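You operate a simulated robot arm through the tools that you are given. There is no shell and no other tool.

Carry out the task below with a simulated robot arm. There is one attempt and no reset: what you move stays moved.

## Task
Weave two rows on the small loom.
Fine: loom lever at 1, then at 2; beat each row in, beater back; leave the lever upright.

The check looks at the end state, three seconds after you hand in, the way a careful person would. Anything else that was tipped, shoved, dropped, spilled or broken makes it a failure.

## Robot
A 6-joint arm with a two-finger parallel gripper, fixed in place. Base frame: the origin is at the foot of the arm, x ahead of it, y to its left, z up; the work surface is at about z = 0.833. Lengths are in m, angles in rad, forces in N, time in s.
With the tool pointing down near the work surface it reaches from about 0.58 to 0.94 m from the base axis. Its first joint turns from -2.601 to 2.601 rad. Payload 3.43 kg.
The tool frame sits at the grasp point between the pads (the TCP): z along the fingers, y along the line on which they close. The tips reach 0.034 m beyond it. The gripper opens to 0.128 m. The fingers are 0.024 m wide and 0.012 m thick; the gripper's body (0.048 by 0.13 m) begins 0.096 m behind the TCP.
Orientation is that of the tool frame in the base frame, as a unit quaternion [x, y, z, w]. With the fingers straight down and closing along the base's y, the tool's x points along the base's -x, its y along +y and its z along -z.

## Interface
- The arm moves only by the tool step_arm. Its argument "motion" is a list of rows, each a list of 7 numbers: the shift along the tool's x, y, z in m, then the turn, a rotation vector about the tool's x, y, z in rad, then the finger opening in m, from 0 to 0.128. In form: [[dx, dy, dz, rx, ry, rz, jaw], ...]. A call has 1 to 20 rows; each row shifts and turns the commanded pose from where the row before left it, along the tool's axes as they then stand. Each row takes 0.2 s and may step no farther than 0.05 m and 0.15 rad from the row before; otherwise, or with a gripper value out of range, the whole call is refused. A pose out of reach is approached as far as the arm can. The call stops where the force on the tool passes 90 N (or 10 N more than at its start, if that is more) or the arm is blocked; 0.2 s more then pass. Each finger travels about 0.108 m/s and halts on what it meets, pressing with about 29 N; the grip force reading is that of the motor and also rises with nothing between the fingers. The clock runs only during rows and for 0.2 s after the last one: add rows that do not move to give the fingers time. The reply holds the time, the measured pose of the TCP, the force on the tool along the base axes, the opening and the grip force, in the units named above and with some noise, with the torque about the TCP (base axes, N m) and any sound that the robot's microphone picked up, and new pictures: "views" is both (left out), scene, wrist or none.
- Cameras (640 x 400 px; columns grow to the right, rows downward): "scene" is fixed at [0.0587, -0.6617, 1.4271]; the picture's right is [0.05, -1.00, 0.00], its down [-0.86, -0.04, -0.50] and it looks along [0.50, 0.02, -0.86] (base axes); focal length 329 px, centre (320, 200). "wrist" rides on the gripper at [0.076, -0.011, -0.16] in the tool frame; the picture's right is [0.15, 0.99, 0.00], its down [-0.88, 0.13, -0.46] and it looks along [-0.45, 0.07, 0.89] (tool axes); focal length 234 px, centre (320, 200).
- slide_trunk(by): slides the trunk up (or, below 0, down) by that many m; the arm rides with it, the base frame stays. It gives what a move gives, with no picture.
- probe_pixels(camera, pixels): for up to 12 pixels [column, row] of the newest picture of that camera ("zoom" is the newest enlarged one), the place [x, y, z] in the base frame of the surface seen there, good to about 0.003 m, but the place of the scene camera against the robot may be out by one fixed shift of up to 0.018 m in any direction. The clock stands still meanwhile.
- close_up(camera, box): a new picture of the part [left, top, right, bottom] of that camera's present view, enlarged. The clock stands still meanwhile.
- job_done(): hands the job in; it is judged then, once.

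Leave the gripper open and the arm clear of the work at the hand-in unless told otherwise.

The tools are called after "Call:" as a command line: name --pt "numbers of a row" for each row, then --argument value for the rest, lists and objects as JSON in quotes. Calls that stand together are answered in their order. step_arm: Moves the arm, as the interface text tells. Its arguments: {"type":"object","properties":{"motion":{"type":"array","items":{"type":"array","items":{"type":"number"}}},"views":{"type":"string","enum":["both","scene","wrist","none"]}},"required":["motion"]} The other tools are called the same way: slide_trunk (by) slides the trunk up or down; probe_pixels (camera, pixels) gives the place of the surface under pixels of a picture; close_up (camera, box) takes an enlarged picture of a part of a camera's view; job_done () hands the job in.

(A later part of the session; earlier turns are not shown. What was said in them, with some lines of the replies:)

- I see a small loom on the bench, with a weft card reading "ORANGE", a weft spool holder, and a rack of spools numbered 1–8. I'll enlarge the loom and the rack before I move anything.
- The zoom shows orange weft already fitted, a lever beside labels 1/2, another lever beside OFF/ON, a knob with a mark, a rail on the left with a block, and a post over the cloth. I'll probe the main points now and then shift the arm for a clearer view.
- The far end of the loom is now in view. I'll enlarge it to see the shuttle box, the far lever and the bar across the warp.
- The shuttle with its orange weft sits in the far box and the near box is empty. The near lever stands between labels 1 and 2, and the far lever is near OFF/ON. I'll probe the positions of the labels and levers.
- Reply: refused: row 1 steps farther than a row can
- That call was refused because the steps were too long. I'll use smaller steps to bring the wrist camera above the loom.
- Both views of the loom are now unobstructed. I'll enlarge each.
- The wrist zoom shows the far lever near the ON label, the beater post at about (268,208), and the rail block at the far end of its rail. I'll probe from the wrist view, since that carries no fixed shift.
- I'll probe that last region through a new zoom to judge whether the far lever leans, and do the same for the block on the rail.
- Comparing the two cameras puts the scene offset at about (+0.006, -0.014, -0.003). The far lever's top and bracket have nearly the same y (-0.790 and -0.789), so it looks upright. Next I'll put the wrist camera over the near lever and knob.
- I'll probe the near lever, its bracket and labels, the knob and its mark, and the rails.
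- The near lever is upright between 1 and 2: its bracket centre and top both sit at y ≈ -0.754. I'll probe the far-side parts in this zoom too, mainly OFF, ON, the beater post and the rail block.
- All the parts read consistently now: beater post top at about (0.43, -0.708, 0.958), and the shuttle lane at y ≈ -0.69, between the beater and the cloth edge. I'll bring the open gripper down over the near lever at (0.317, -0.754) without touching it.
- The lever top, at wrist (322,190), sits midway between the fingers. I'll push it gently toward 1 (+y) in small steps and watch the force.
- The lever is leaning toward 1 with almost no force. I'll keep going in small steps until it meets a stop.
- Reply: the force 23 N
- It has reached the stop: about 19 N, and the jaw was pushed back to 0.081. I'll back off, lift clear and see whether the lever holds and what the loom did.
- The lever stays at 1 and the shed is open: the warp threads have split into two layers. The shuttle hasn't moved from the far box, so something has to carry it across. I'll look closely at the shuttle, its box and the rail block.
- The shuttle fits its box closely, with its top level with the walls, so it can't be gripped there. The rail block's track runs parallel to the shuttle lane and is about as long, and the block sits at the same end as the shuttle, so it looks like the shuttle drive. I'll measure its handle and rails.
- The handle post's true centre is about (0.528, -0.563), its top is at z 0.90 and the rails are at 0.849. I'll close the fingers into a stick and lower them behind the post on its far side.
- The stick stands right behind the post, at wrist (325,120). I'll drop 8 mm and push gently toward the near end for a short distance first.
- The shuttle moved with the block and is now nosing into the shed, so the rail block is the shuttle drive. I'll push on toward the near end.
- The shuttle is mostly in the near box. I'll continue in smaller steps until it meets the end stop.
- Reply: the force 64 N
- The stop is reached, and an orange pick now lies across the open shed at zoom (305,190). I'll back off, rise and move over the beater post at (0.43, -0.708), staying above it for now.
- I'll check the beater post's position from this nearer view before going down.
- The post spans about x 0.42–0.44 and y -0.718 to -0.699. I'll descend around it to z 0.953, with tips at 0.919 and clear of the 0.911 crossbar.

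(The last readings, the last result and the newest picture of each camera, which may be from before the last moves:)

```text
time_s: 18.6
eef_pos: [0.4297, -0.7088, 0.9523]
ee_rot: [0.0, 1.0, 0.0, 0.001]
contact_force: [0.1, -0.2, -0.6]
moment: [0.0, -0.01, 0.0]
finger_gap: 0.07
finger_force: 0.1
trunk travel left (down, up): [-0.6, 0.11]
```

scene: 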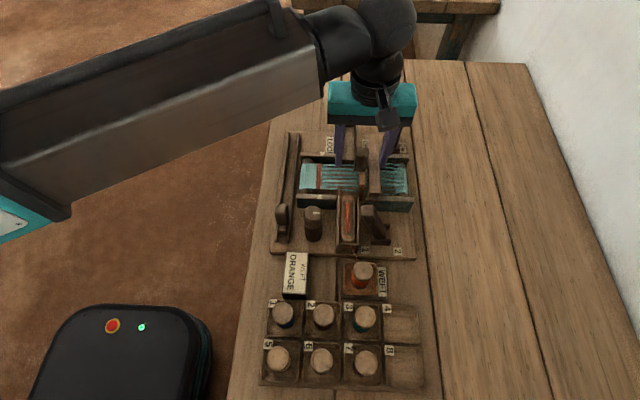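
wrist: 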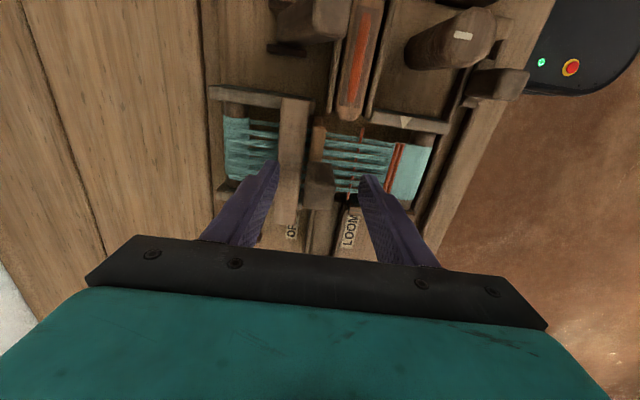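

The post is between the fingers. I'll push the beater toward the cloth edge (+y), first part of the way.

Call:
step_arm --pt "0 0.015 0 0 0 0 0.07" --pt "0 0.012 0 0 0 0 0.07" --pt "0 0.012 0 0 0 0 0.07" --pt "0 0.012 0 0 0 0 0.07" --pt "0 0.012 0 0 0 0 0.07"

```text
time_s: 19.8
eef_pos: [0.4294, -0.6464, 0.953]
ee_rot: [-0.001, 1.0, -0.001, 0.0]
contact_force: [0.7, 0.8, 0.4]
moment: [-0.07, 0.01, 0.02]
finger_gap: 0.07
finger_force: 0.2
trunk travel left (down, up): [-0.6, 0.11]
```

scene: 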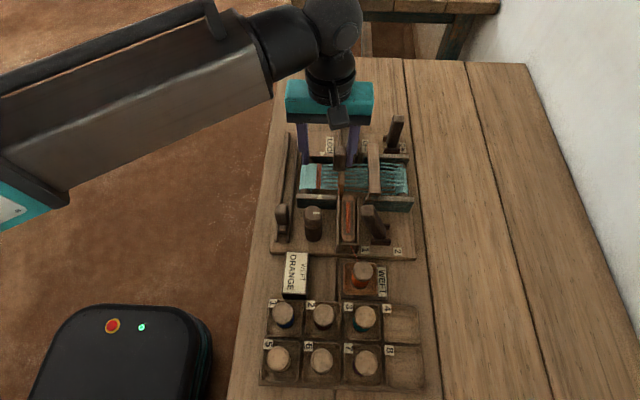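
wrist: 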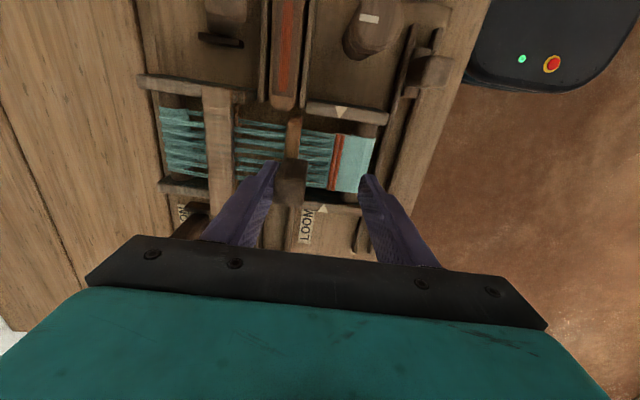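

The beater is sliding easily, carrying the new pick toward the stripe. I'll keep pushing until it resists.

Call:
step_arm --pt "0 0.01 0 0 0 0 0.07" --pt "0 0.01 0 0 0 0 0.07" --pt "0 0.008 0 0 0 0 0.07" --pt "0 0.006 0 0 0 0 0.07" --pt "0 0.006 0 0 0 0 0.07"

```text
time_s: 21.0
eef_pos: [0.4309, -0.609, 0.952]
ee_rot: [0.001, 1.0, -0.002, 0.001]
contact_force: [2.7, -17.3, 2.5]
moment: [0.03, -0.02, 0.11]
finger_gap: 0.0799
finger_force: 8.8
trunk travel left (down, up): [-0.6, 0.11]
```

scene: 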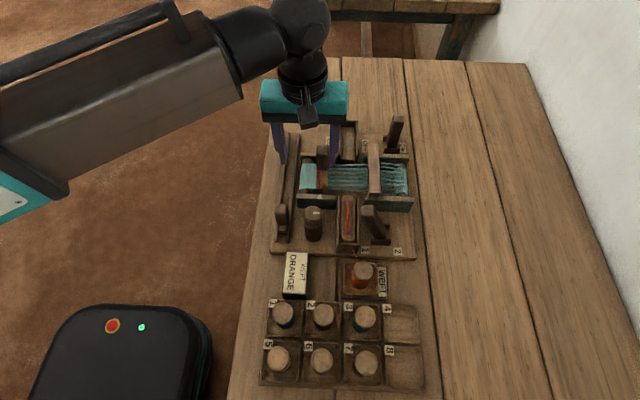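
wrist: 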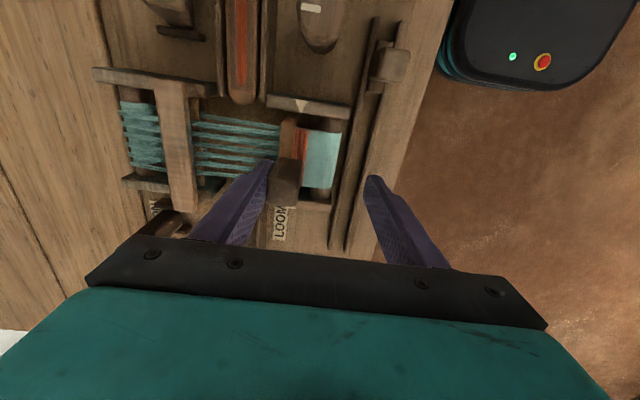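

Contact is about 17 N, with the beater against the stripe. I'll press a little more for a firm beat and then check.

Call:
step_arm --pt "0 0.005 0 0 0 0 0.07" --pt "0 0 0 0 0 0 0.07" --views "wrist"

Call:
close_up --camera "wrist" --box '[180, 60, 380, 220]'

```text
time_s: 21.6
eef_pos: [0.4295, -0.6057, 0.9527]
ee_rot: [0.001, 1.0, -0.003, 0.001]
contact_force: [3.7, -29.7, 8.6]
moment: [-0.16, 0.37, 0.13]
finger_gap: 0.0874
finger_force: 15.0
trunk travel left (down, up): [-0.6, 0.11]
```

wrist: 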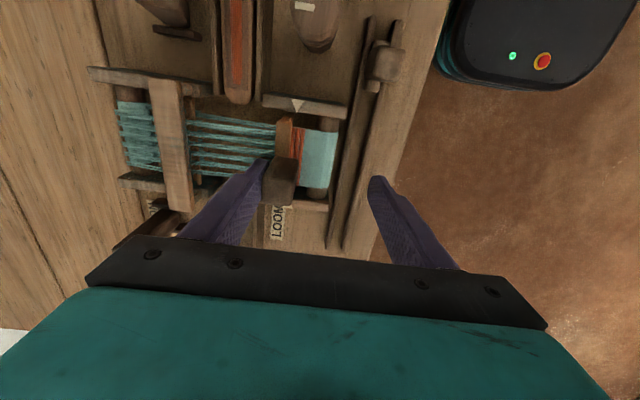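

```text
2.50 times, centred on (280, 140) of wrist
```

zoom: 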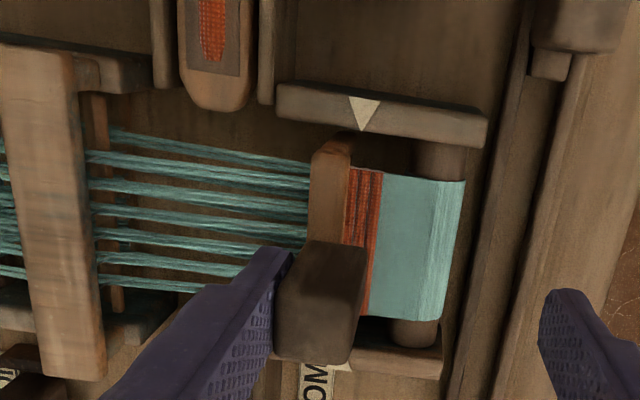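

Three orange picks now lie tight together at the beater. I'll narrow the jaw and draw the beater back to its rest (-y).

Call:
step_arm --pt "0 -0.02 0 0 0 0 0.07" --pt "0 -0.015 0 0 0 0 0.05" --pt "0 -0.012 0 0 0 0 0.045" --pt "0 -0.014 0 0 0 0 0.045" --pt "0 -0.014 0 0 0 0 0.045" --pt "0 -0.014 0 0 0 0 0.045" --pt "0 -0.014 0 0 0 0 0.045"

```text
time_s: 23.2
eef_pos: [0.4288, -0.7058, 0.9537]
ee_rot: [0.0, 1.0, 0.0, 0.0]
contact_force: [0.3, -0.5, 0.3]
moment: [-0.03, 0.03, -0.03]
finger_gap: 0.0451
finger_force: 0.1
trunk travel left (down, up): [-0.6, 0.11]
```

scene: 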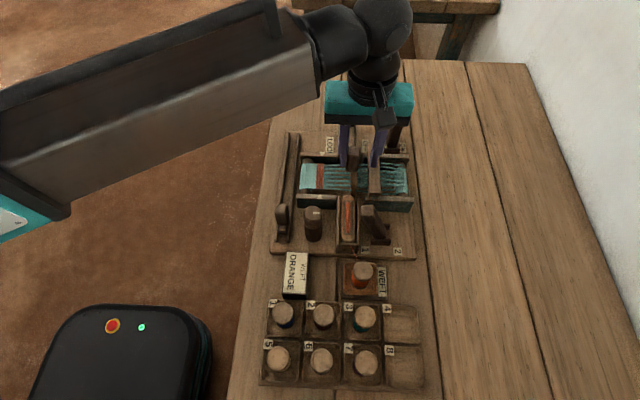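
wrist: 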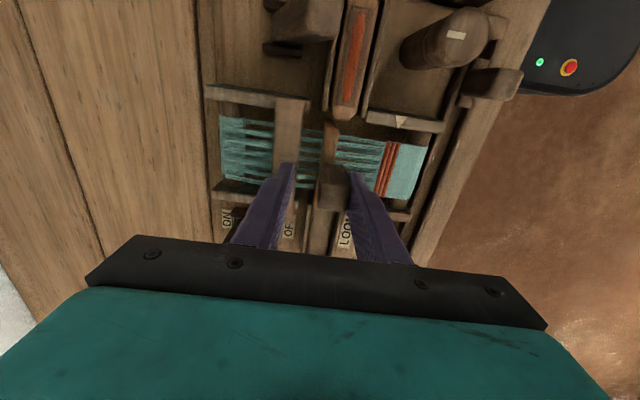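

The beater is about 15 mm short of its rest. I'll continue gently until it meets its back stop.

Call:
step_arm --pt "0 -0.008 0 0 0 0 0.045" --pt "0 -0.006 0 0 0 0 0.045" --pt "0 -0.004 0 0 0 0 0.045" --pt "0 -0.002 0 0 0 0 0.045" --views "wrist"

```text
time_s: 24.2
eef_pos: [0.4289, -0.7238, 0.9527]
ee_rot: [0.001, 1.0, 0.0, 0.0]
contact_force: [-0.3, 7.2, -0.6]
moment: [-0.1, 0.03, -0.04]
finger_gap: 0.0495
finger_force: 4.0
trunk travel left (down, up): [-0.6, 0.11]
```

wrist: 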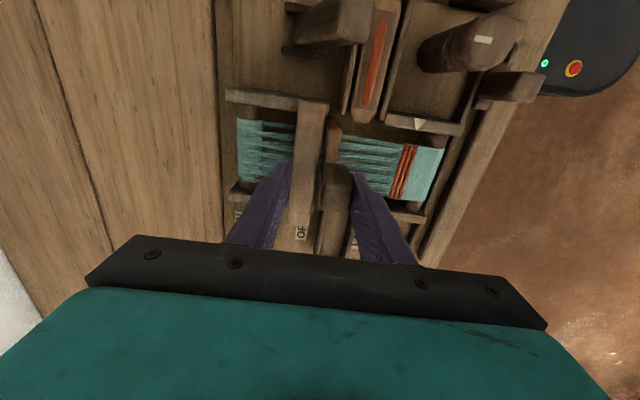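

The beater is back on its stop (7 N). I'll release sideways, lift, and go above the 1/2 lever to look.

Call:
step_arm --pt "0 0.009 0 0 0 0 0.055" --pt "0 0 -0.04 0 0 0 0.06" --pt "0 0 -0.045 0 0 0 0.08" --pt "0.04 0 -0.02 0 0 0 0.1" --pt "0.04 0 0 0 0 0 0.128" --pt "0.03 0 0 0 0 0 0.128" --pt "0 0 0 0 0 0 0.128"

Call:
close_up --camera "wrist" --box '[220, 20, 440, 240]'

Call:
close_up --camera "scene" --box '[260, 110, 430, 265]'

```text
time_s: 25.8
eef_pos: [0.3204, -0.7163, 1.0571]
ee_rot: [0.0, 1.0, -0.001, 0.0]
contact_force: [0.1, 0.6, -0.6]
moment: [-0.04, 0.01, -0.02]
finger_gap: 0.128
finger_force: 0.0
trunk travel left (down, up): [-0.6, 0.11]
```

scene: 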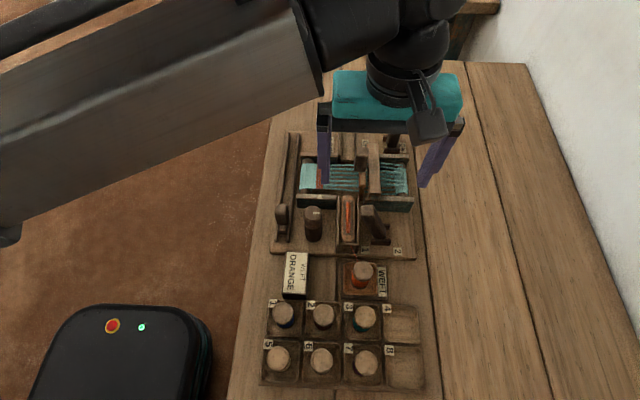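
wrist: 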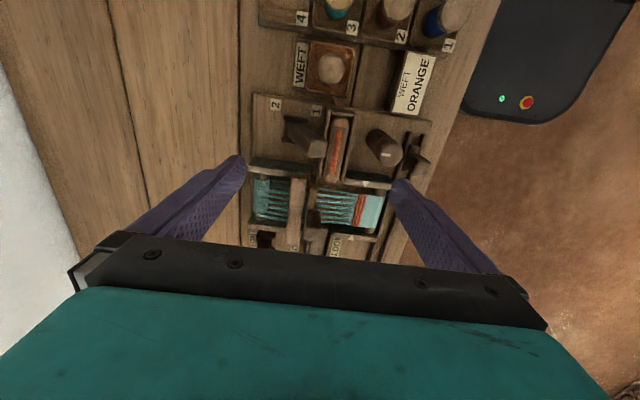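

```text
1.82 times, centred on (330, 130) of wrist
```

zoom: 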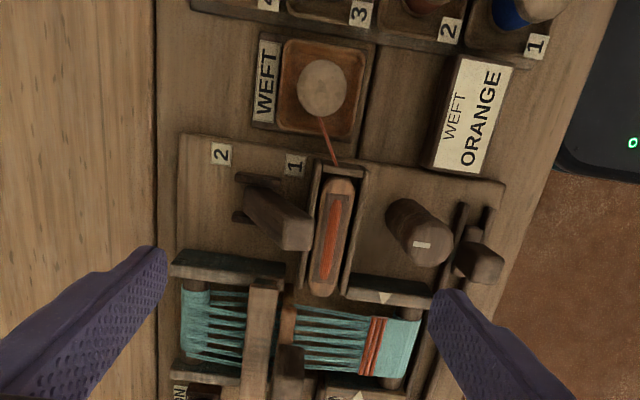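

```text
2.58 times, centred on (345, 188) of scene
```

zoom: 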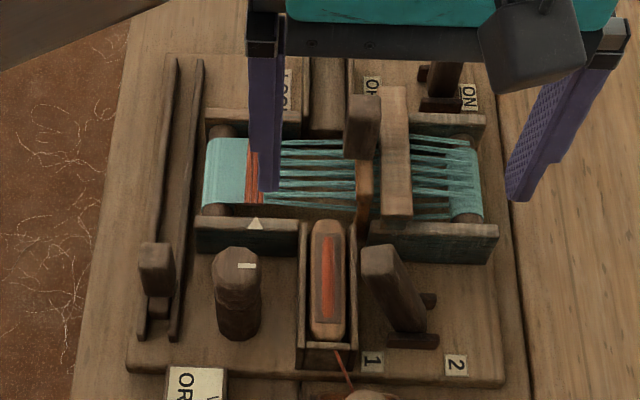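

Row one is in: three picks show at the stripe and the shuttle is in the near box. I'll probe the leaning lever's top.

Call:
probe_pixels --camera "wrist" --pixels '[[320, 150], [312, 152], [324, 150], [296, 133], [308, 140]]'

```text
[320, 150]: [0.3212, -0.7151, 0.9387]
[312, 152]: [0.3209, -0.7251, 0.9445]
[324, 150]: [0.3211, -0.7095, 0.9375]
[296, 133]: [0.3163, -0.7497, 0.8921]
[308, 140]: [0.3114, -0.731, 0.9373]
```

The lever top is at about (0.317, -0.717, 0.944). I'll descend around it with a 0.07 opening and push it toward 2 (-y).

Call:
step_arm --pt "0.003 -0.005 0.02 0 0 0 0.09" --pt "0 0 0.03 0 0 0 0.075" --pt "0 0 0.04 0 0 0 0.07" --pt "0 0 0.025 0 0 0 0.07" --pt "0 -0.012 0 0 0 0 0.06" --pt "0 -0.012 0 0 0 0 0.06" --pt "0 -0.012 0 0 0 0 0.06" --pt "0 -0.012 0 0 0 0 0.06"

```text
time_s: 27.6
eef_pos: [0.3164, -0.7684, 0.9426]
ee_rot: [-0.001, 1.0, 0.001, 0.0]
contact_force: [0.2, 0.2, 0.1]
moment: [0.0, 0.03, 0.01]
finger_gap: 0.06
finger_force: 0.0
trunk travel left (down, up): [-0.6, 0.11]
```

scene: 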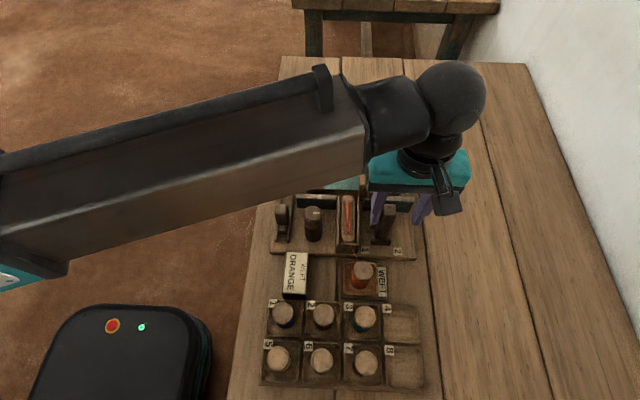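
wrist: 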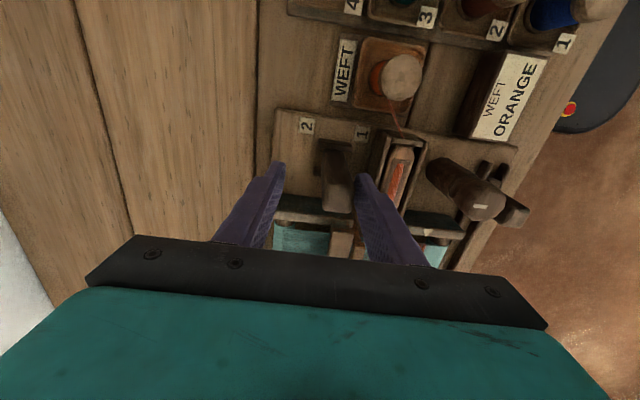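

The lever has come through upright. I'll keep pushing toward 2 until it meets the stop.

Call:
step_arm --pt "0 -0.012 0 0 0 0 0.06" --pt "0 -0.01 0 0 0 0 0.06" --pt "0 -0.008 0 0 0 0 0.06" --pt "0 -0.006 0 0 0 0 0.06" --pt "0 -0.006 0 0 0 0 0.06" --views "wrist"

```text
time_s: 28.8
eef_pos: [0.3164, -0.8062, 0.9446]
ee_rot: [-0.001, 1.0, 0.004, 0.0]
contact_force: [-1.6, 25.9, -1.0]
moment: [0.85, 0.05, 0.09]
finger_gap: 0.0748
finger_force: 12.8
trunk travel left (down, up): [-0.6, 0.11]
```

wrist: 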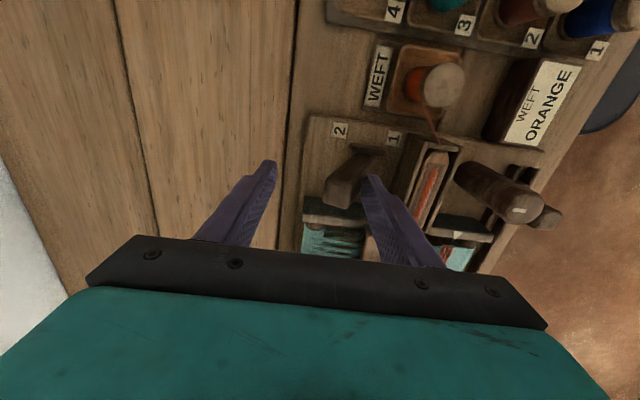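

The lever is at the stop for 2 (26 N). I'll release, lift and check that it holds, then move toward the near end of the rail.

Call:
step_arm --pt "0 0.016 0 0 0 0 0.07" --pt "0 0.004 -0.03 0 0 0 0.08" --pt "0 0 -0.045 0 0 0 0.08" --pt "0 0.02 -0.04 0 0 0 0.05" --pt "0 0.045 0 0 0 0 0.0" --pt "0 0.045 0 0 0 0 0.0" --pt "0 0.045 0 0 0 0 0.0" --pt "0 0.045 0 0 0 0 0.0" --pt "0 0.023 0 0 0 0 0.0" --pt "0.02 0 0 0 0 0 0.0"

Call:
close_up --camera "scene" --box '[260, 110, 430, 265]'

```text
time_s: 31.0
eef_pos: [0.2971, -0.5672, 1.0586]
ee_rot: [-0.001, 1.0, 0.0, 0.0]
contact_force: [-0.2, 0.5, 0.5]
moment: [-0.03, -0.01, 0.01]
finger_gap: 0.0
finger_force: 28.5
trunk travel left (down, up): [-0.6, 0.11]
```

scene: 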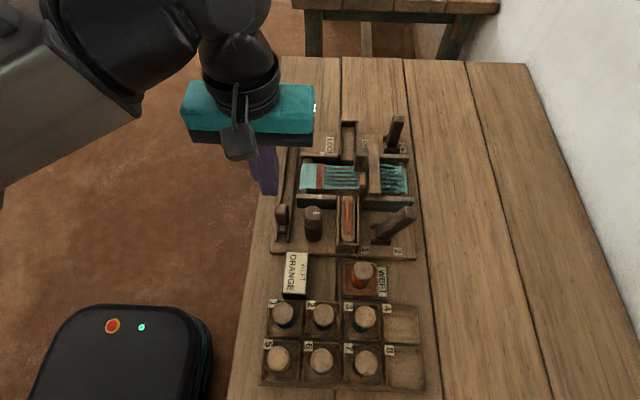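
wrist: 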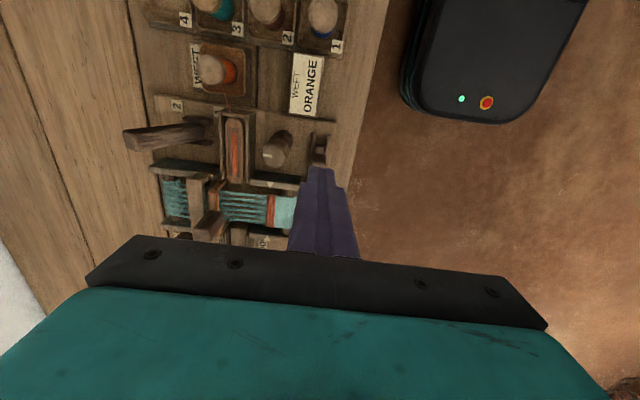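

```text
2.58 times, centred on (345, 188) of scene
```

zoom: 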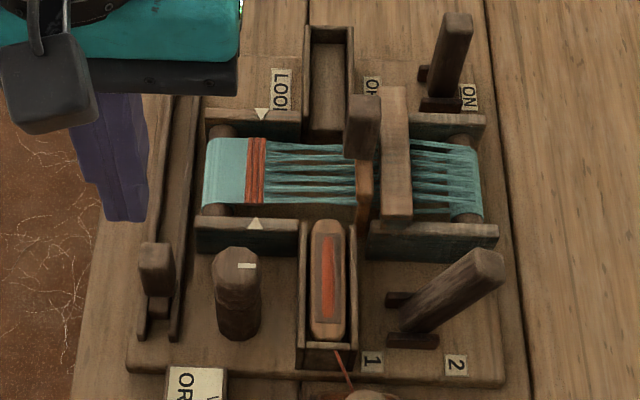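

The lever holds at 2 and the shed has reversed. I'll probe the rail block's present position at zoom (155,255) before lowering the stick on its near side.

Call:
probe_pixels --camera "zoom" --pixels '[[145, 247], [168, 247], [143, 262], [170, 264], [156, 255], [155, 285], [152, 330], [180, 330]]'

Call:
probe_pixels --camera "wrist" --pixels '[[320, 150], [323, 155], [316, 152]]'

```text
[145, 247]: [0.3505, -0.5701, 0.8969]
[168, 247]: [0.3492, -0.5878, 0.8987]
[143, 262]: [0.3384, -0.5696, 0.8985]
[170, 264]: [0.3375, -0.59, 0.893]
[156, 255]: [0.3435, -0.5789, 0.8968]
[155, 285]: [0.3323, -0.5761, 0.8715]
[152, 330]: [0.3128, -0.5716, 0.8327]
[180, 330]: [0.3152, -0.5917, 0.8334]
```

```text
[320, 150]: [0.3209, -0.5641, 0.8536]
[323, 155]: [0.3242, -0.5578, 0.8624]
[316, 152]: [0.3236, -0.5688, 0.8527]
```

The post spans x 0.331–0.345 and its low foot reaches about 0.315. I'll lower the stick at x ≈ 0.297, then push away (+x).

Call:
step_arm --pt "0.002 0.004 0.04 0 0 0 0" --pt "0 0 0.05 0 0 0 0" --pt "0 0 0.045 0 0 0 0" --pt "0 0 0.025 0 0 0 0" --pt "0 0 0 0 0 0 0"

```text
time_s: 32.2
eef_pos: [0.2946, -0.564, 0.8981]
ee_rot: [0.001, 1.0, 0.001, 0.0]
contact_force: [0.3, -0.7, 0.3]
moment: [-0.04, -0.01, 0.01]
finger_gap: 0.0
finger_force: 29.0
trunk travel left (down, up): [-0.6, 0.11]
```

scene: 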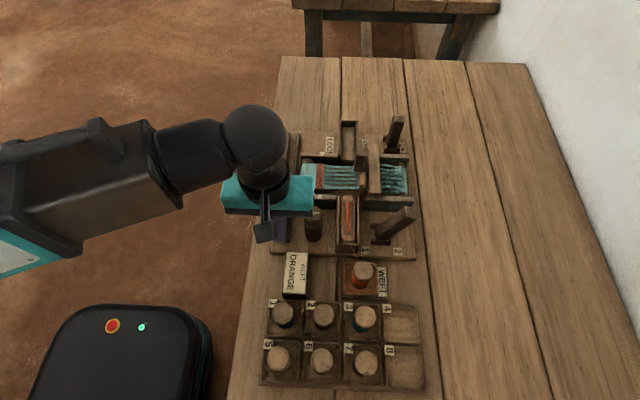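
wrist: 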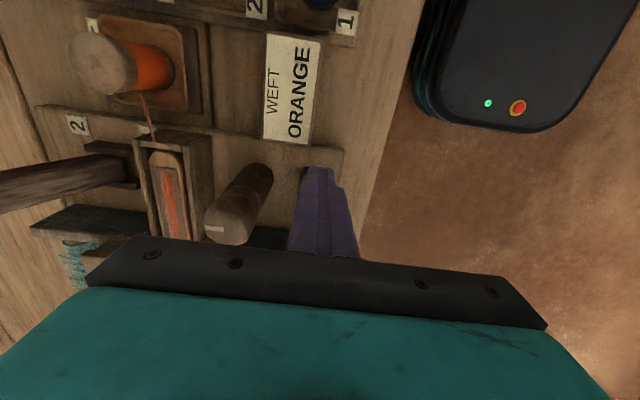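

I'll push the block toward the far end, most of the way first.

Call:
step_arm --pt "-0.012 0 0 0 0 0 0" --pt "-0.012 0 0 0 0 0 0" --pt "-0.018 0 0 0 0 0 0" --pt "-0.02 0 0 0 0 0 0" --pt "-0.02 0 0 0 0 0 0" --pt "-0.02 0 0 0 0 0 0" --pt "-0.02 0 0 0 0 0 0" --pt "-0.02 0 0 0 0 0 0" --pt "-0.02 0 0 0 0 0 0" --pt "-0.02 0 0 0 0 0 0"

```text
time_s: 34.4
eef_pos: [0.4768, -0.5624, 0.8979]
ee_rot: [-0.001, 1.0, 0.0, -0.001]
contact_force: [0.1, 0.6, 0.6]
moment: [0.03, -0.02, 0.0]
finger_gap: 0.0001
finger_force: 29.1
trunk travel left (down, up): [-0.6, 0.11]
```

scene: 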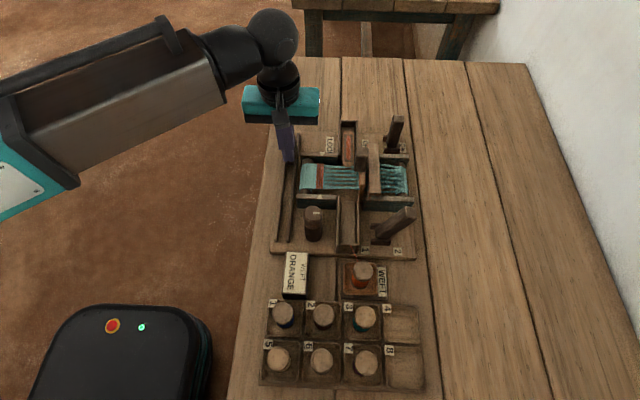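
wrist: 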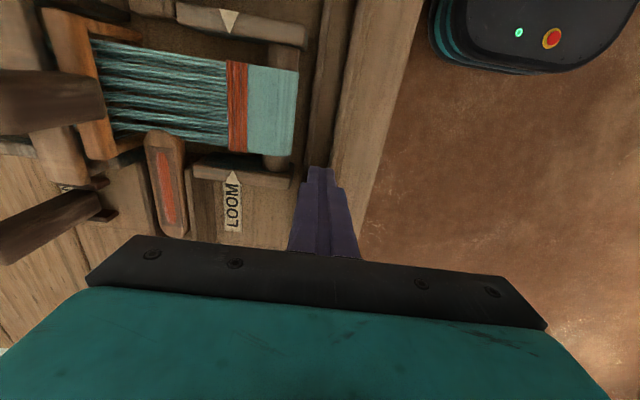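

The shuttle is passing into the far box. I'll use small steps to the end stop.

Call:
step_arm --pt "-0.012 0 0 0 0 0 0" --pt "-0.01 0 0 0 0 0 0" --pt "-0.007 0 0 0 0 0 0" --pt "-0.005 0 0 0 0 0 0" --pt "-0.004 0 0 0 0 0 0"

Call:
close_up --camera "scene" --box '[260, 110, 430, 265]'

```text
time_s: 35.6
eef_pos: [0.501, -0.5635, 0.8989]
ee_rot: [0.003, 1.0, 0.002, -0.009]
contact_force: [-64.5, 9.5, -14.4]
moment: [-0.21, -0.02, 0.08]
finger_gap: 0.0
finger_force: 29.3
trunk travel left (down, up): [-0.6, 0.11]
```

scene: 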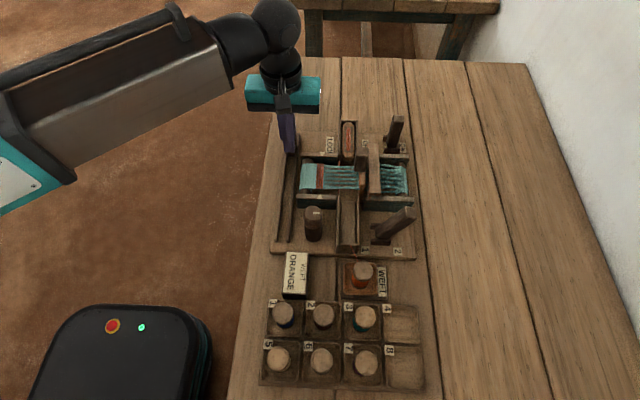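
wrist: 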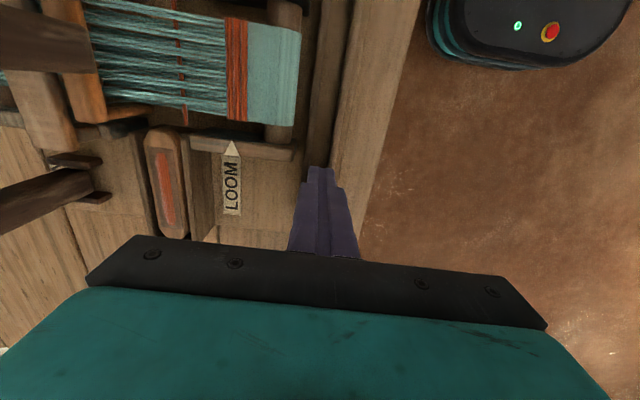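

```text
2.58 times, centred on (345, 188) of scene
```

zoom: 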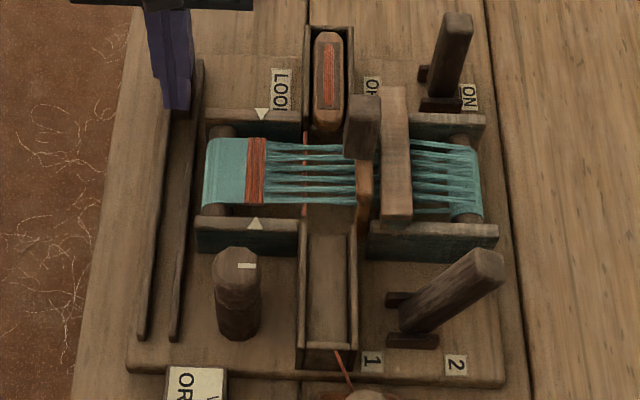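

The shuttle is home in the far box and the second pick lies across the shed. I'll back off, lift and return above the beater post.

Call:
step_arm --pt "0.02 0 0 0 0 0 0" --pt "0 0 -0.05 0 0 0 0" --pt "0 0 -0.05 0 0 0 0.02" --pt "0 0 -0.04 0 0 0 0.04" --pt "0.02 -0.04 0 0 0 0 0.06" --pt "0.02 -0.04 0 0 0 0 0.07" --pt "0.018 -0.04 0 0 0 0 0.07" --pt "0 -0.026 0 0 0 0 0.07" --pt "0 0 0 0 0 0 0.07" --views "wrist"

Call:
probe_pixels --camera "wrist" --pixels '[[316, 165], [317, 172], [320, 168]]'

```text
time_s: 37.6
eef_pos: [0.437, -0.7102, 1.0392]
ee_rot: [0.0, 1.0, 0.001, 0.0]
contact_force: [-0.3, -0.3, 0.4]
moment: [0.03, 0.0, -0.03]
finger_gap: 0.07
finger_force: 0.1
trunk travel left (down, up): [-0.6, 0.11]
```

wrist: 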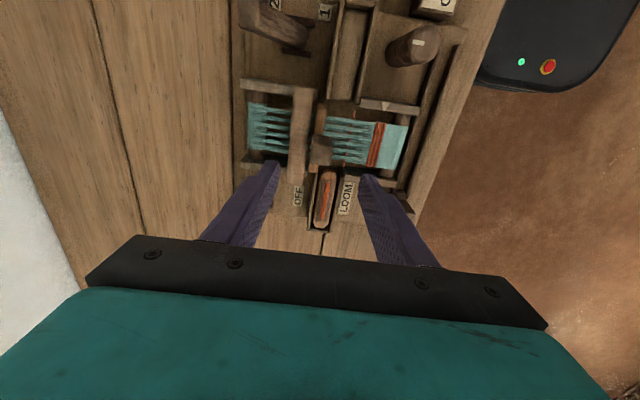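

```text
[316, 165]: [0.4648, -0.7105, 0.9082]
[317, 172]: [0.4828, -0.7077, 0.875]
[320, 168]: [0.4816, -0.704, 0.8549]
```

The beater post is at wrist (321,150), between the fingers. I'll descend and push it toward the cloth as before.

Call:
step_arm --pt "0.007 0.001 0.02 0 0 0 0.07" --pt "0 0 0.04 0 0 0 0.07" --pt "0 0 0.027 0 0 0 0.07" --pt "0 0 0 0 0 0 0.07" --pt "0 0.015 0 0 0 0 0.07" --pt "0 0.012 0 0 0 0 0.07" --pt "0 0.012 0 0 0 0 0.07" --pt "0 0.012 0 0 0 0 0.07" --pt "0 0.012 0 0 0 0 0.07" --views "wrist"

```text
time_s: 39.6
eef_pos: [0.4297, -0.6465, 0.9499]
ee_rot: [0.0, 1.0, 0.0, 0.0]
contact_force: [0.1, -0.5, -0.4]
moment: [-0.03, -0.01, 0.02]
finger_gap: 0.0699
finger_force: 0.1
trunk travel left (down, up): [-0.6, 0.11]
```

wrist: 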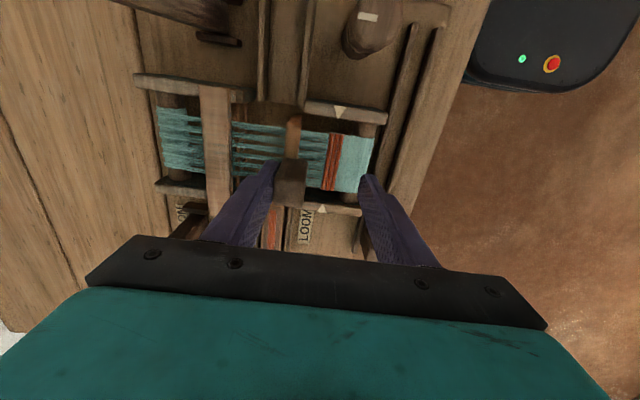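

I'll keep pushing the beater until it packs the pick, then press a little more.

Call:
step_arm --pt "0 0.01 0 0 0 0 0.07" --pt "0 0.01 0 0 0 0 0.07" --pt "0 0.008 0 0 0 0 0.07" --pt "0 0.006 0 0 0 0 0.07" --pt "0 0.006 0 0 0 0 0.07" --pt "0 0 0 0 0 0 0.07" --views "wrist"

Call:
close_up --camera "wrist" --box '[180, 60, 380, 220]'

```text
time_s: 41.0
eef_pos: [0.4303, -0.6103, 0.9492]
ee_rot: [0.001, 1.0, -0.004, 0.002]
contact_force: [6.0, -32.5, 10.4]
moment: [-0.19, 0.36, 0.26]
finger_gap: 0.0886
finger_force: 16.4
trunk travel left (down, up): [-0.6, 0.11]
```

wrist: 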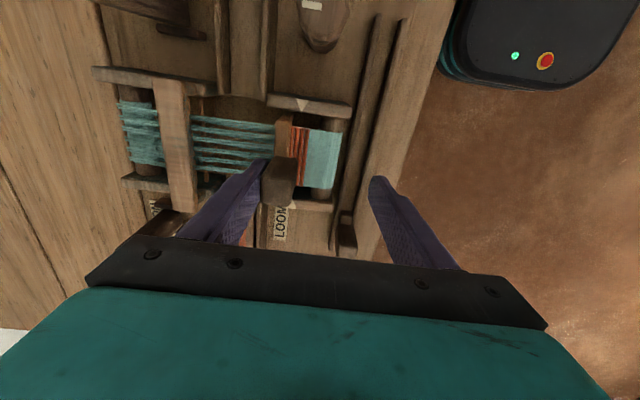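

```text
2.50 times, centred on (280, 140) of wrist
```

zoom: 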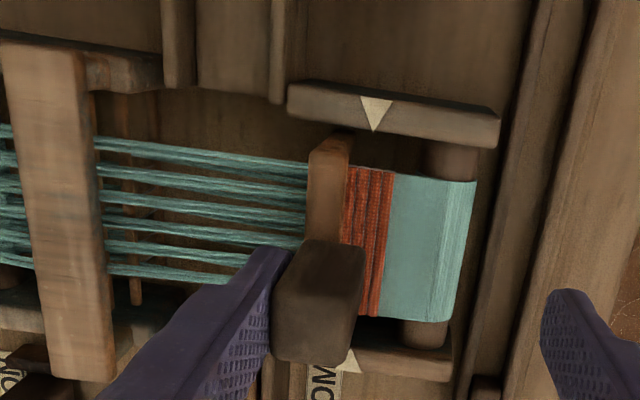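

Four picks are packed tightly at 32 N. I'll draw the beater back.

Call:
step_arm --pt "0 -0.02 0 0 0 0 0.07" --pt "0 -0.015 -0.003 0 0 0 0.05" --pt "0 -0.012 0 0 0 0 0.045" --pt "0 -0.014 0 0 0 0 0.045" --pt "0 -0.014 0 0 0 0 0.045" --pt "0 -0.012 0 0 0 0 0.045" --pt "0 -0.012 0 0 0 0 0.045" --pt "0 -0.007 0 0 0 0 0.045" --pt "0 -0.006 0 0 0 0 0.045" --pt "0 -0.002 0 0 0 0 0.045" --views "wrist"

```text
time_s: 43.2
eef_pos: [0.4289, -0.7193, 0.9532]
ee_rot: [0.0, 1.0, 0.0, 0.0]
contact_force: [-0.7, 0.6, 0.2]
moment: [0.0, 0.0, 0.01]
finger_gap: 0.045
finger_force: 0.1
trunk travel left (down, up): [-0.6, 0.11]
```

wrist: 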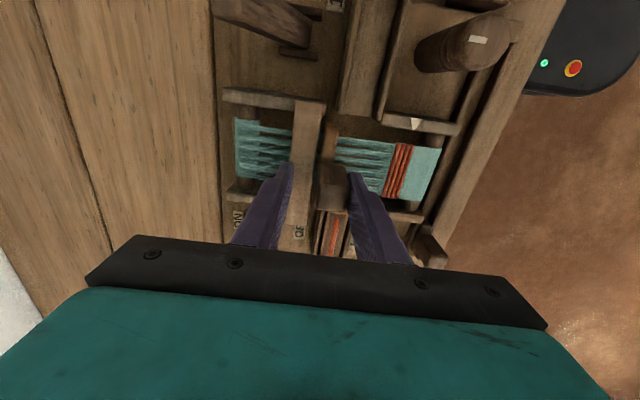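

There's no stop force yet, so I'll nudge a few more mm until the beater seats.

Call:
step_arm --pt "0 -0.003 0 0 0 0 0.045" --pt "0 -0.003 0 0 0 0 0.045" --pt "0 0 0 0 0 0 0.045" --views "wrist"

```text
time_s: 44.0
eef_pos: [0.429, -0.725, 0.9537]
ee_rot: [0.0, 1.0, 0.001, 0.0]
contact_force: [-1.6, 12.1, -5.4]
moment: [-0.05, 0.04, 0.05]
finger_gap: 0.052
finger_force: 6.3
trunk travel left (down, up): [-0.6, 0.11]
```

wrist: 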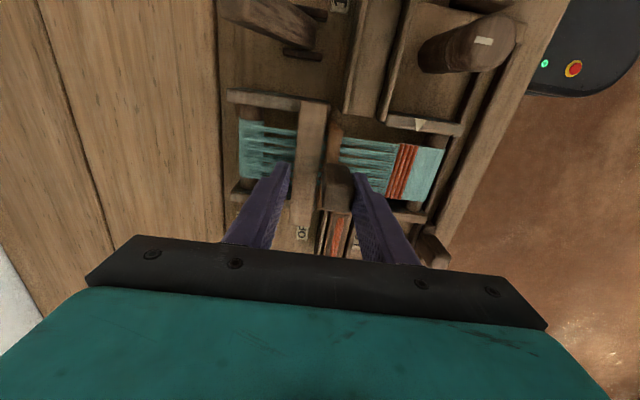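

The beater is seated on its back stop (12 N). I'll release, lift and move above the lever leaning at 2.

Call:
step_arm --pt "0 0.01 0 0 0 0 0.055" --pt "0 0 -0.04 0 0 0 0.06" --pt "0 0 -0.045 0 0 0 0.08" --pt "0.04 -0.015 -0.015 0 0 0 0.08" --pt "0.04 -0.025 0 0 0 0 0.08" --pt "0.033 -0.03 0 0 0 0 0.08" --pt "0 0 0 0 0 0 0.08"

Call:
close_up --camera "wrist" --box '[220, 20, 440, 240]'

```text
time_s: 45.6
eef_pos: [0.3172, -0.7859, 1.0526]
ee_rot: [0.0, 1.0, 0.001, 0.0]
contact_force: [-0.1, -0.6, -0.9]
moment: [0.0, -0.03, -0.01]
finger_gap: 0.0799
finger_force: 0.1
trunk travel left (down, up): [-0.6, 0.11]
```

scene: 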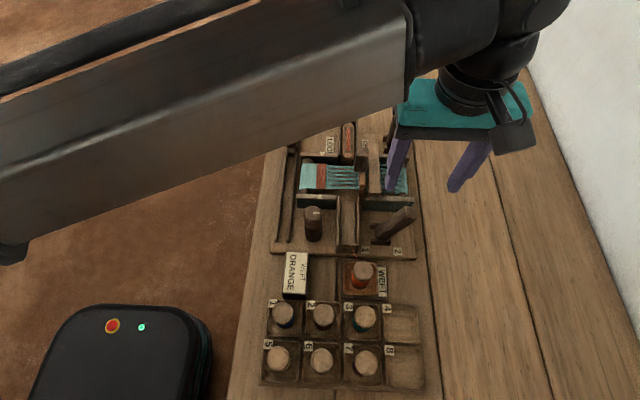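
wrist: 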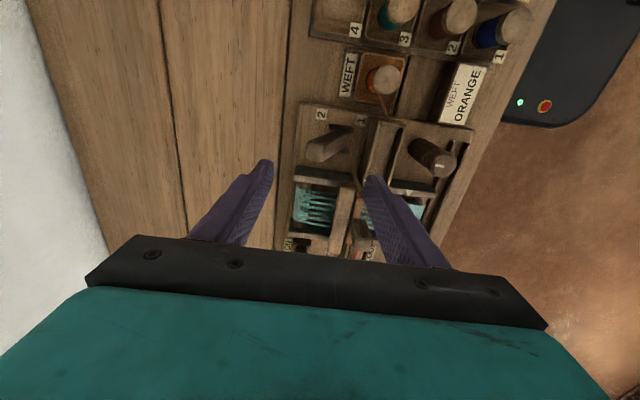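

```text
1.82 times, centred on (330, 130) of wrist
```

zoom: 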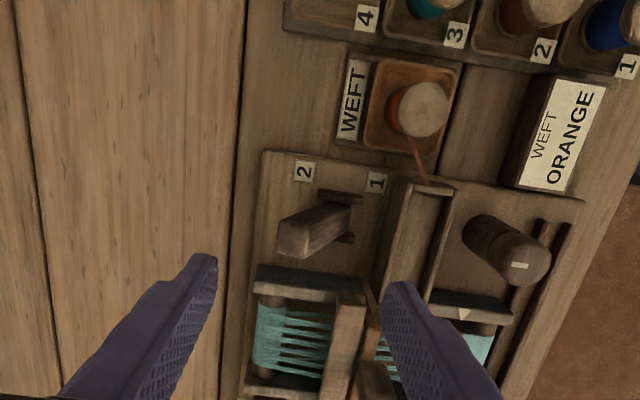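

The lever top is near (0.317, -0.79). I'll descend around it and push it back toward upright (centre y = -0.754), narrowing the jaw on the way so that it can centre the lever.

Call:
step_arm --pt "0 -0.002 0.03 0 0 0 0.08" --pt "0 0 0.04 0 0 0 0.08" --pt "0 0 0.04 0 0 0 0.08" --pt "0 0 0 0 0 0 0.06" --pt "0 0.01 0 0 0 0 0.05" --pt "0 0.01 0 0 0 0 0.045" --pt "0 0.008 0 0 0 0 0.04" --pt "0 0 0 0 0 0 0.04"

```text
time_s: 47.4
eef_pos: [0.3162, -0.7607, 0.9433]
ee_rot: [0.0, 1.0, 0.0, 0.0]
contact_force: [-0.1, 0.3, 0.5]
moment: [-0.02, 0.01, 0.01]
finger_gap: 0.0402
finger_force: 0.1
trunk travel left (down, up): [-0.6, 0.11]
```

scene: 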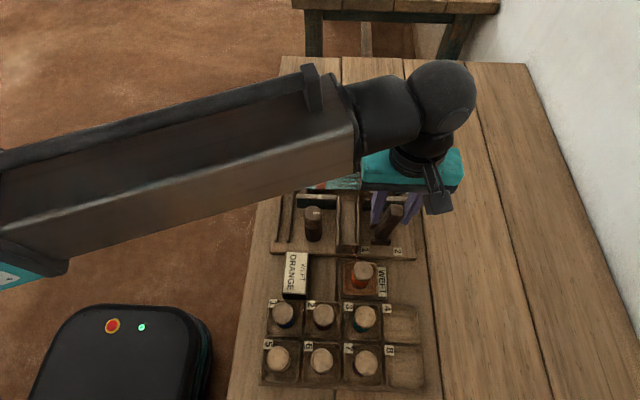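
wrist: 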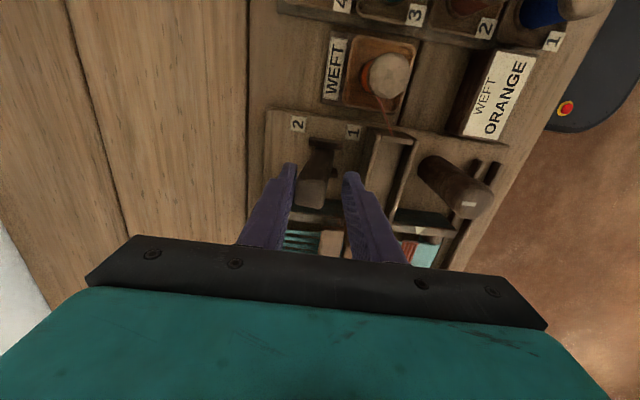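

The lever is nearly upright and still leans slightly toward 2. I'll centre the tool at y -0.754 and close lightly so the pads set it upright.

Call:
step_arm --pt "0 0.0065 0 0 0 0 0.036" --pt "0 0 0 0 0 0 0.03" --pt "0 0 0 0 0 0 0.026" --pt "0 0 0 0 0 0 0.023" --pt "0 0 0 0 0 0 0.022" --pt "0 0 0 0 0 0 0.022" --views "wrist"

```text
time_s: 48.8
eef_pos: [0.3174, -0.7548, 0.9439]
ee_rot: [0.0, 1.0, -0.001, 0.0]
contact_force: [0.5, -10.1, 0.0]
moment: [-0.95, 0.1, -0.01]
finger_gap: 0.0232
finger_force: 44.7
trunk travel left (down, up): [-0.6, 0.11]
```

wrist: 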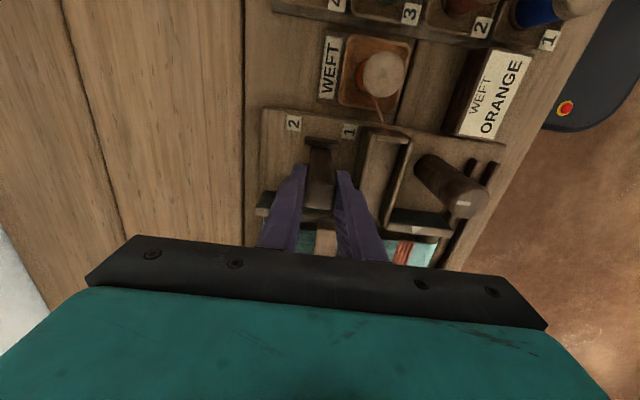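

The lever is centred between the pads. I'll open symmetrically, lift and inspect.

Call:
step_arm --pt "0 0 0 0 0 0 0.026" --pt "0 0 0 0 0 0 0.04" --pt "0 0 -0.03 0 0 0 0.06" --pt "0 0 -0.045 0 0 0 0.08" --pt "0 0 -0.045 0 0 0 0.1" --pt "0 0 -0.03 0 0 0 0.128" --pt "-0.03 0.03 0 0 0 0 0.128"

Call:
close_up --camera "wrist" --box '[230, 20, 450, 200]'

Call:
close_up --camera "scene" --box '[260, 110, 430, 265]'

```text
time_s: 50.4
eef_pos: [0.3475, -0.723, 1.0934]
ee_rot: [0.0, 1.0, 0.0, -0.001]
contact_force: [-0.8, 0.6, -0.9]
moment: [-0.01, 0.02, -0.01]
finger_gap: 0.1281
finger_force: 0.2
trunk travel left (down, up): [-0.6, 0.11]
```

scene: 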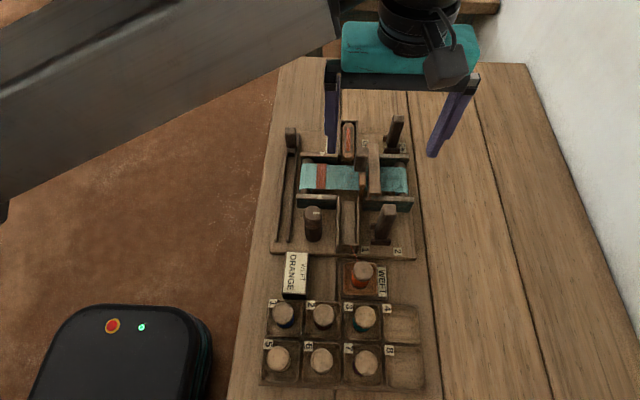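
wrist: 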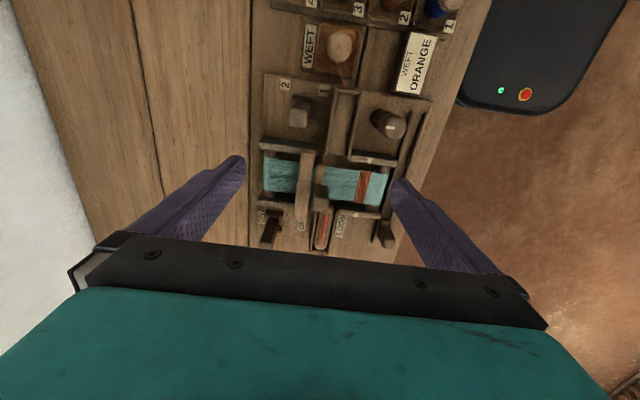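

```text
2.22 times, centred on (340, 110) of wrist
```

zoom: 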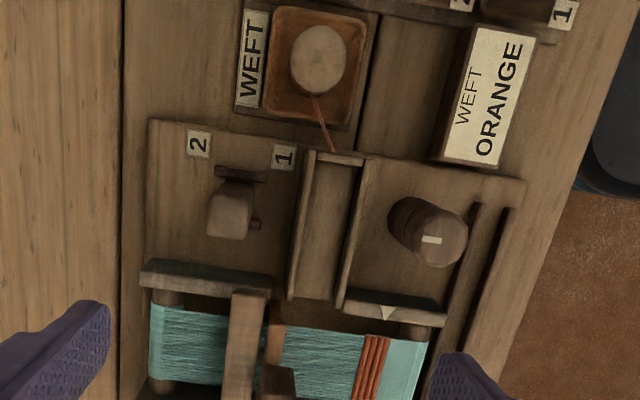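

```text
2.58 times, centred on (345, 188) of scene
```

zoom: 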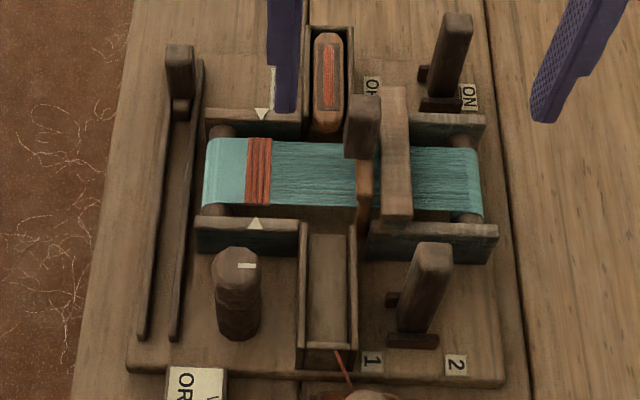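

The lever looks upright with the shed closed, four picks are packed, the shuttle is home and the beater is back. I'll confirm with probes of the lever top, its bracket and the beater, then move the arm away.

Call:
close_up --camera "wrist" --box '[230, 20, 450, 200]'

Call:
probe_pixels --camera "zoom" --pixels '[[210, 230], [246, 232], [228, 215], [217, 170], [266, 174], [275, 330]]'

Call:
probe_pixels --camera "scene" --pixels '[[388, 209], [362, 150], [372, 165], [292, 132], [346, 135], [314, 212], [398, 118]]'

Call:
step_arm --pt "0 0.03 -0.03 0 0 0 0.128" --pt "0 0.04 -0.02 0 0 0 0.128" --pt "0 0.045 0 0 0 0 0.128" --pt "0 0.045 0 0 0 0 0.128" --pt "0 0.045 0 0 0 0 0.128" --pt "0 0.045 0 0 0 0 0.128"

Call:
close_up --camera "scene" --box '[260, 110, 430, 265]'

```text
2.22 times, centred on (340, 110) of wrist
```

zoom: 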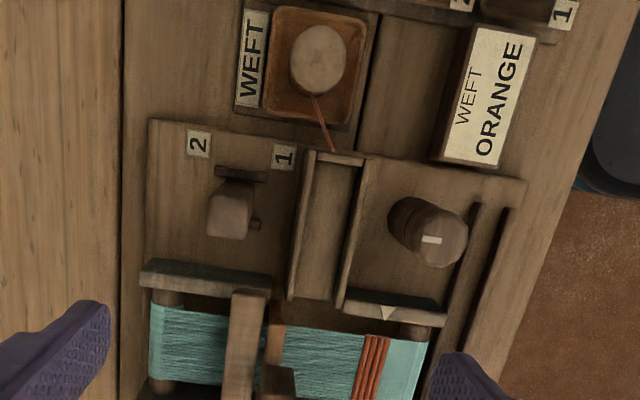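

```text
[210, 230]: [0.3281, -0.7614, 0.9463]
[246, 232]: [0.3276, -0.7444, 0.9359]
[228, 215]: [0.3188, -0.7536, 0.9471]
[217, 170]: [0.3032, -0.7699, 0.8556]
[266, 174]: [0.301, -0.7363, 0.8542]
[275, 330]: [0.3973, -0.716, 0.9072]
```

```text
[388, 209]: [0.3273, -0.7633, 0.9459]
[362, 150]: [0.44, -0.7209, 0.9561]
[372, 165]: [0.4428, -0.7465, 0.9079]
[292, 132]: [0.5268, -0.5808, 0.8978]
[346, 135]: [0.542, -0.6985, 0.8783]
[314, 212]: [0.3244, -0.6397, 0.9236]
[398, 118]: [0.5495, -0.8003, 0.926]
```

```text
time_s: 51.8
eef_pos: [0.3459, -0.4718, 1.1436]
ee_rot: [0.0, 1.0, -0.002, 0.001]
contact_force: [-0.1, -0.7, 0.7]
moment: [0.0, 0.0, 0.0]
finger_gap: 0.128
finger_force: 0.1
trunk travel left (down, up): [-0.6, 0.11]
```

scene: 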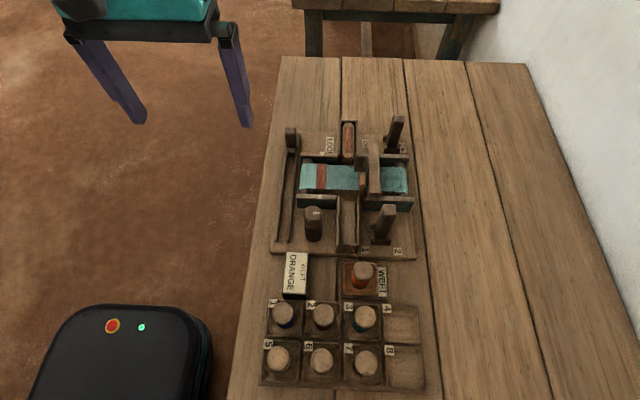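
wrist: 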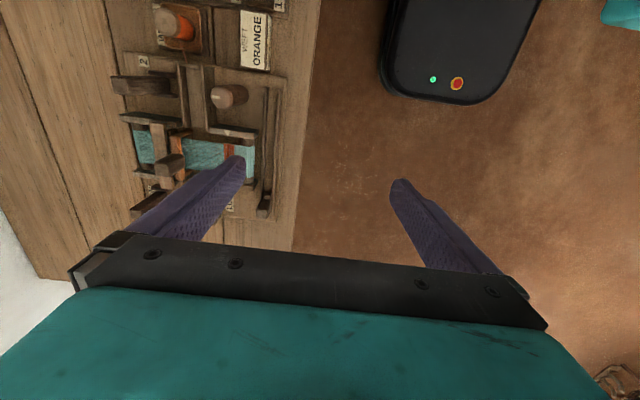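

```text
2.58 times, centred on (345, 188) of scene
```

zoom: 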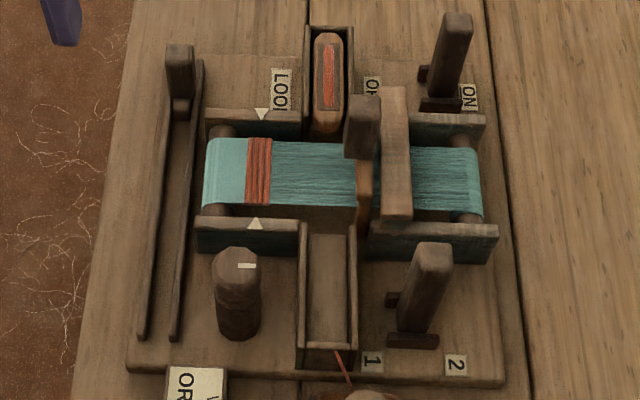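

All readings match the starting layout apart from the two added picks. The lever is upright (top y -0.754, bracket centre -0.753), the beater is back, the shuttle is home and nothing else has moved. The gripper is open and the arm is clear, so I'm handing in.

Call:
job_done

```text
The job is handed in.
```

I wove two rows of orange weft on the loom and handed the job in; I haven't seen the check's result.

- **Row 1:** I set the lever at 1, passed the shuttle to the near box, beat the row in firmly and brought the beater back to its stop.
- **Row 2:** I set the lever at 2, passed the shuttle home to the far box, beat the row in and brought the beater back again.
- **End state:** The lever is upright and the shed (the gap between the warp threads) is closed. Four orange rows now sit tight together where there were two. The gripper is open and the arm is clear of the work.

The task didn't say how to move the shuttle, so I used the sliding block on the left rail, which carries it across. I left the OFF/ON lever, the knob and the spools alone. In the last picture nothing else had been moved or tipped.
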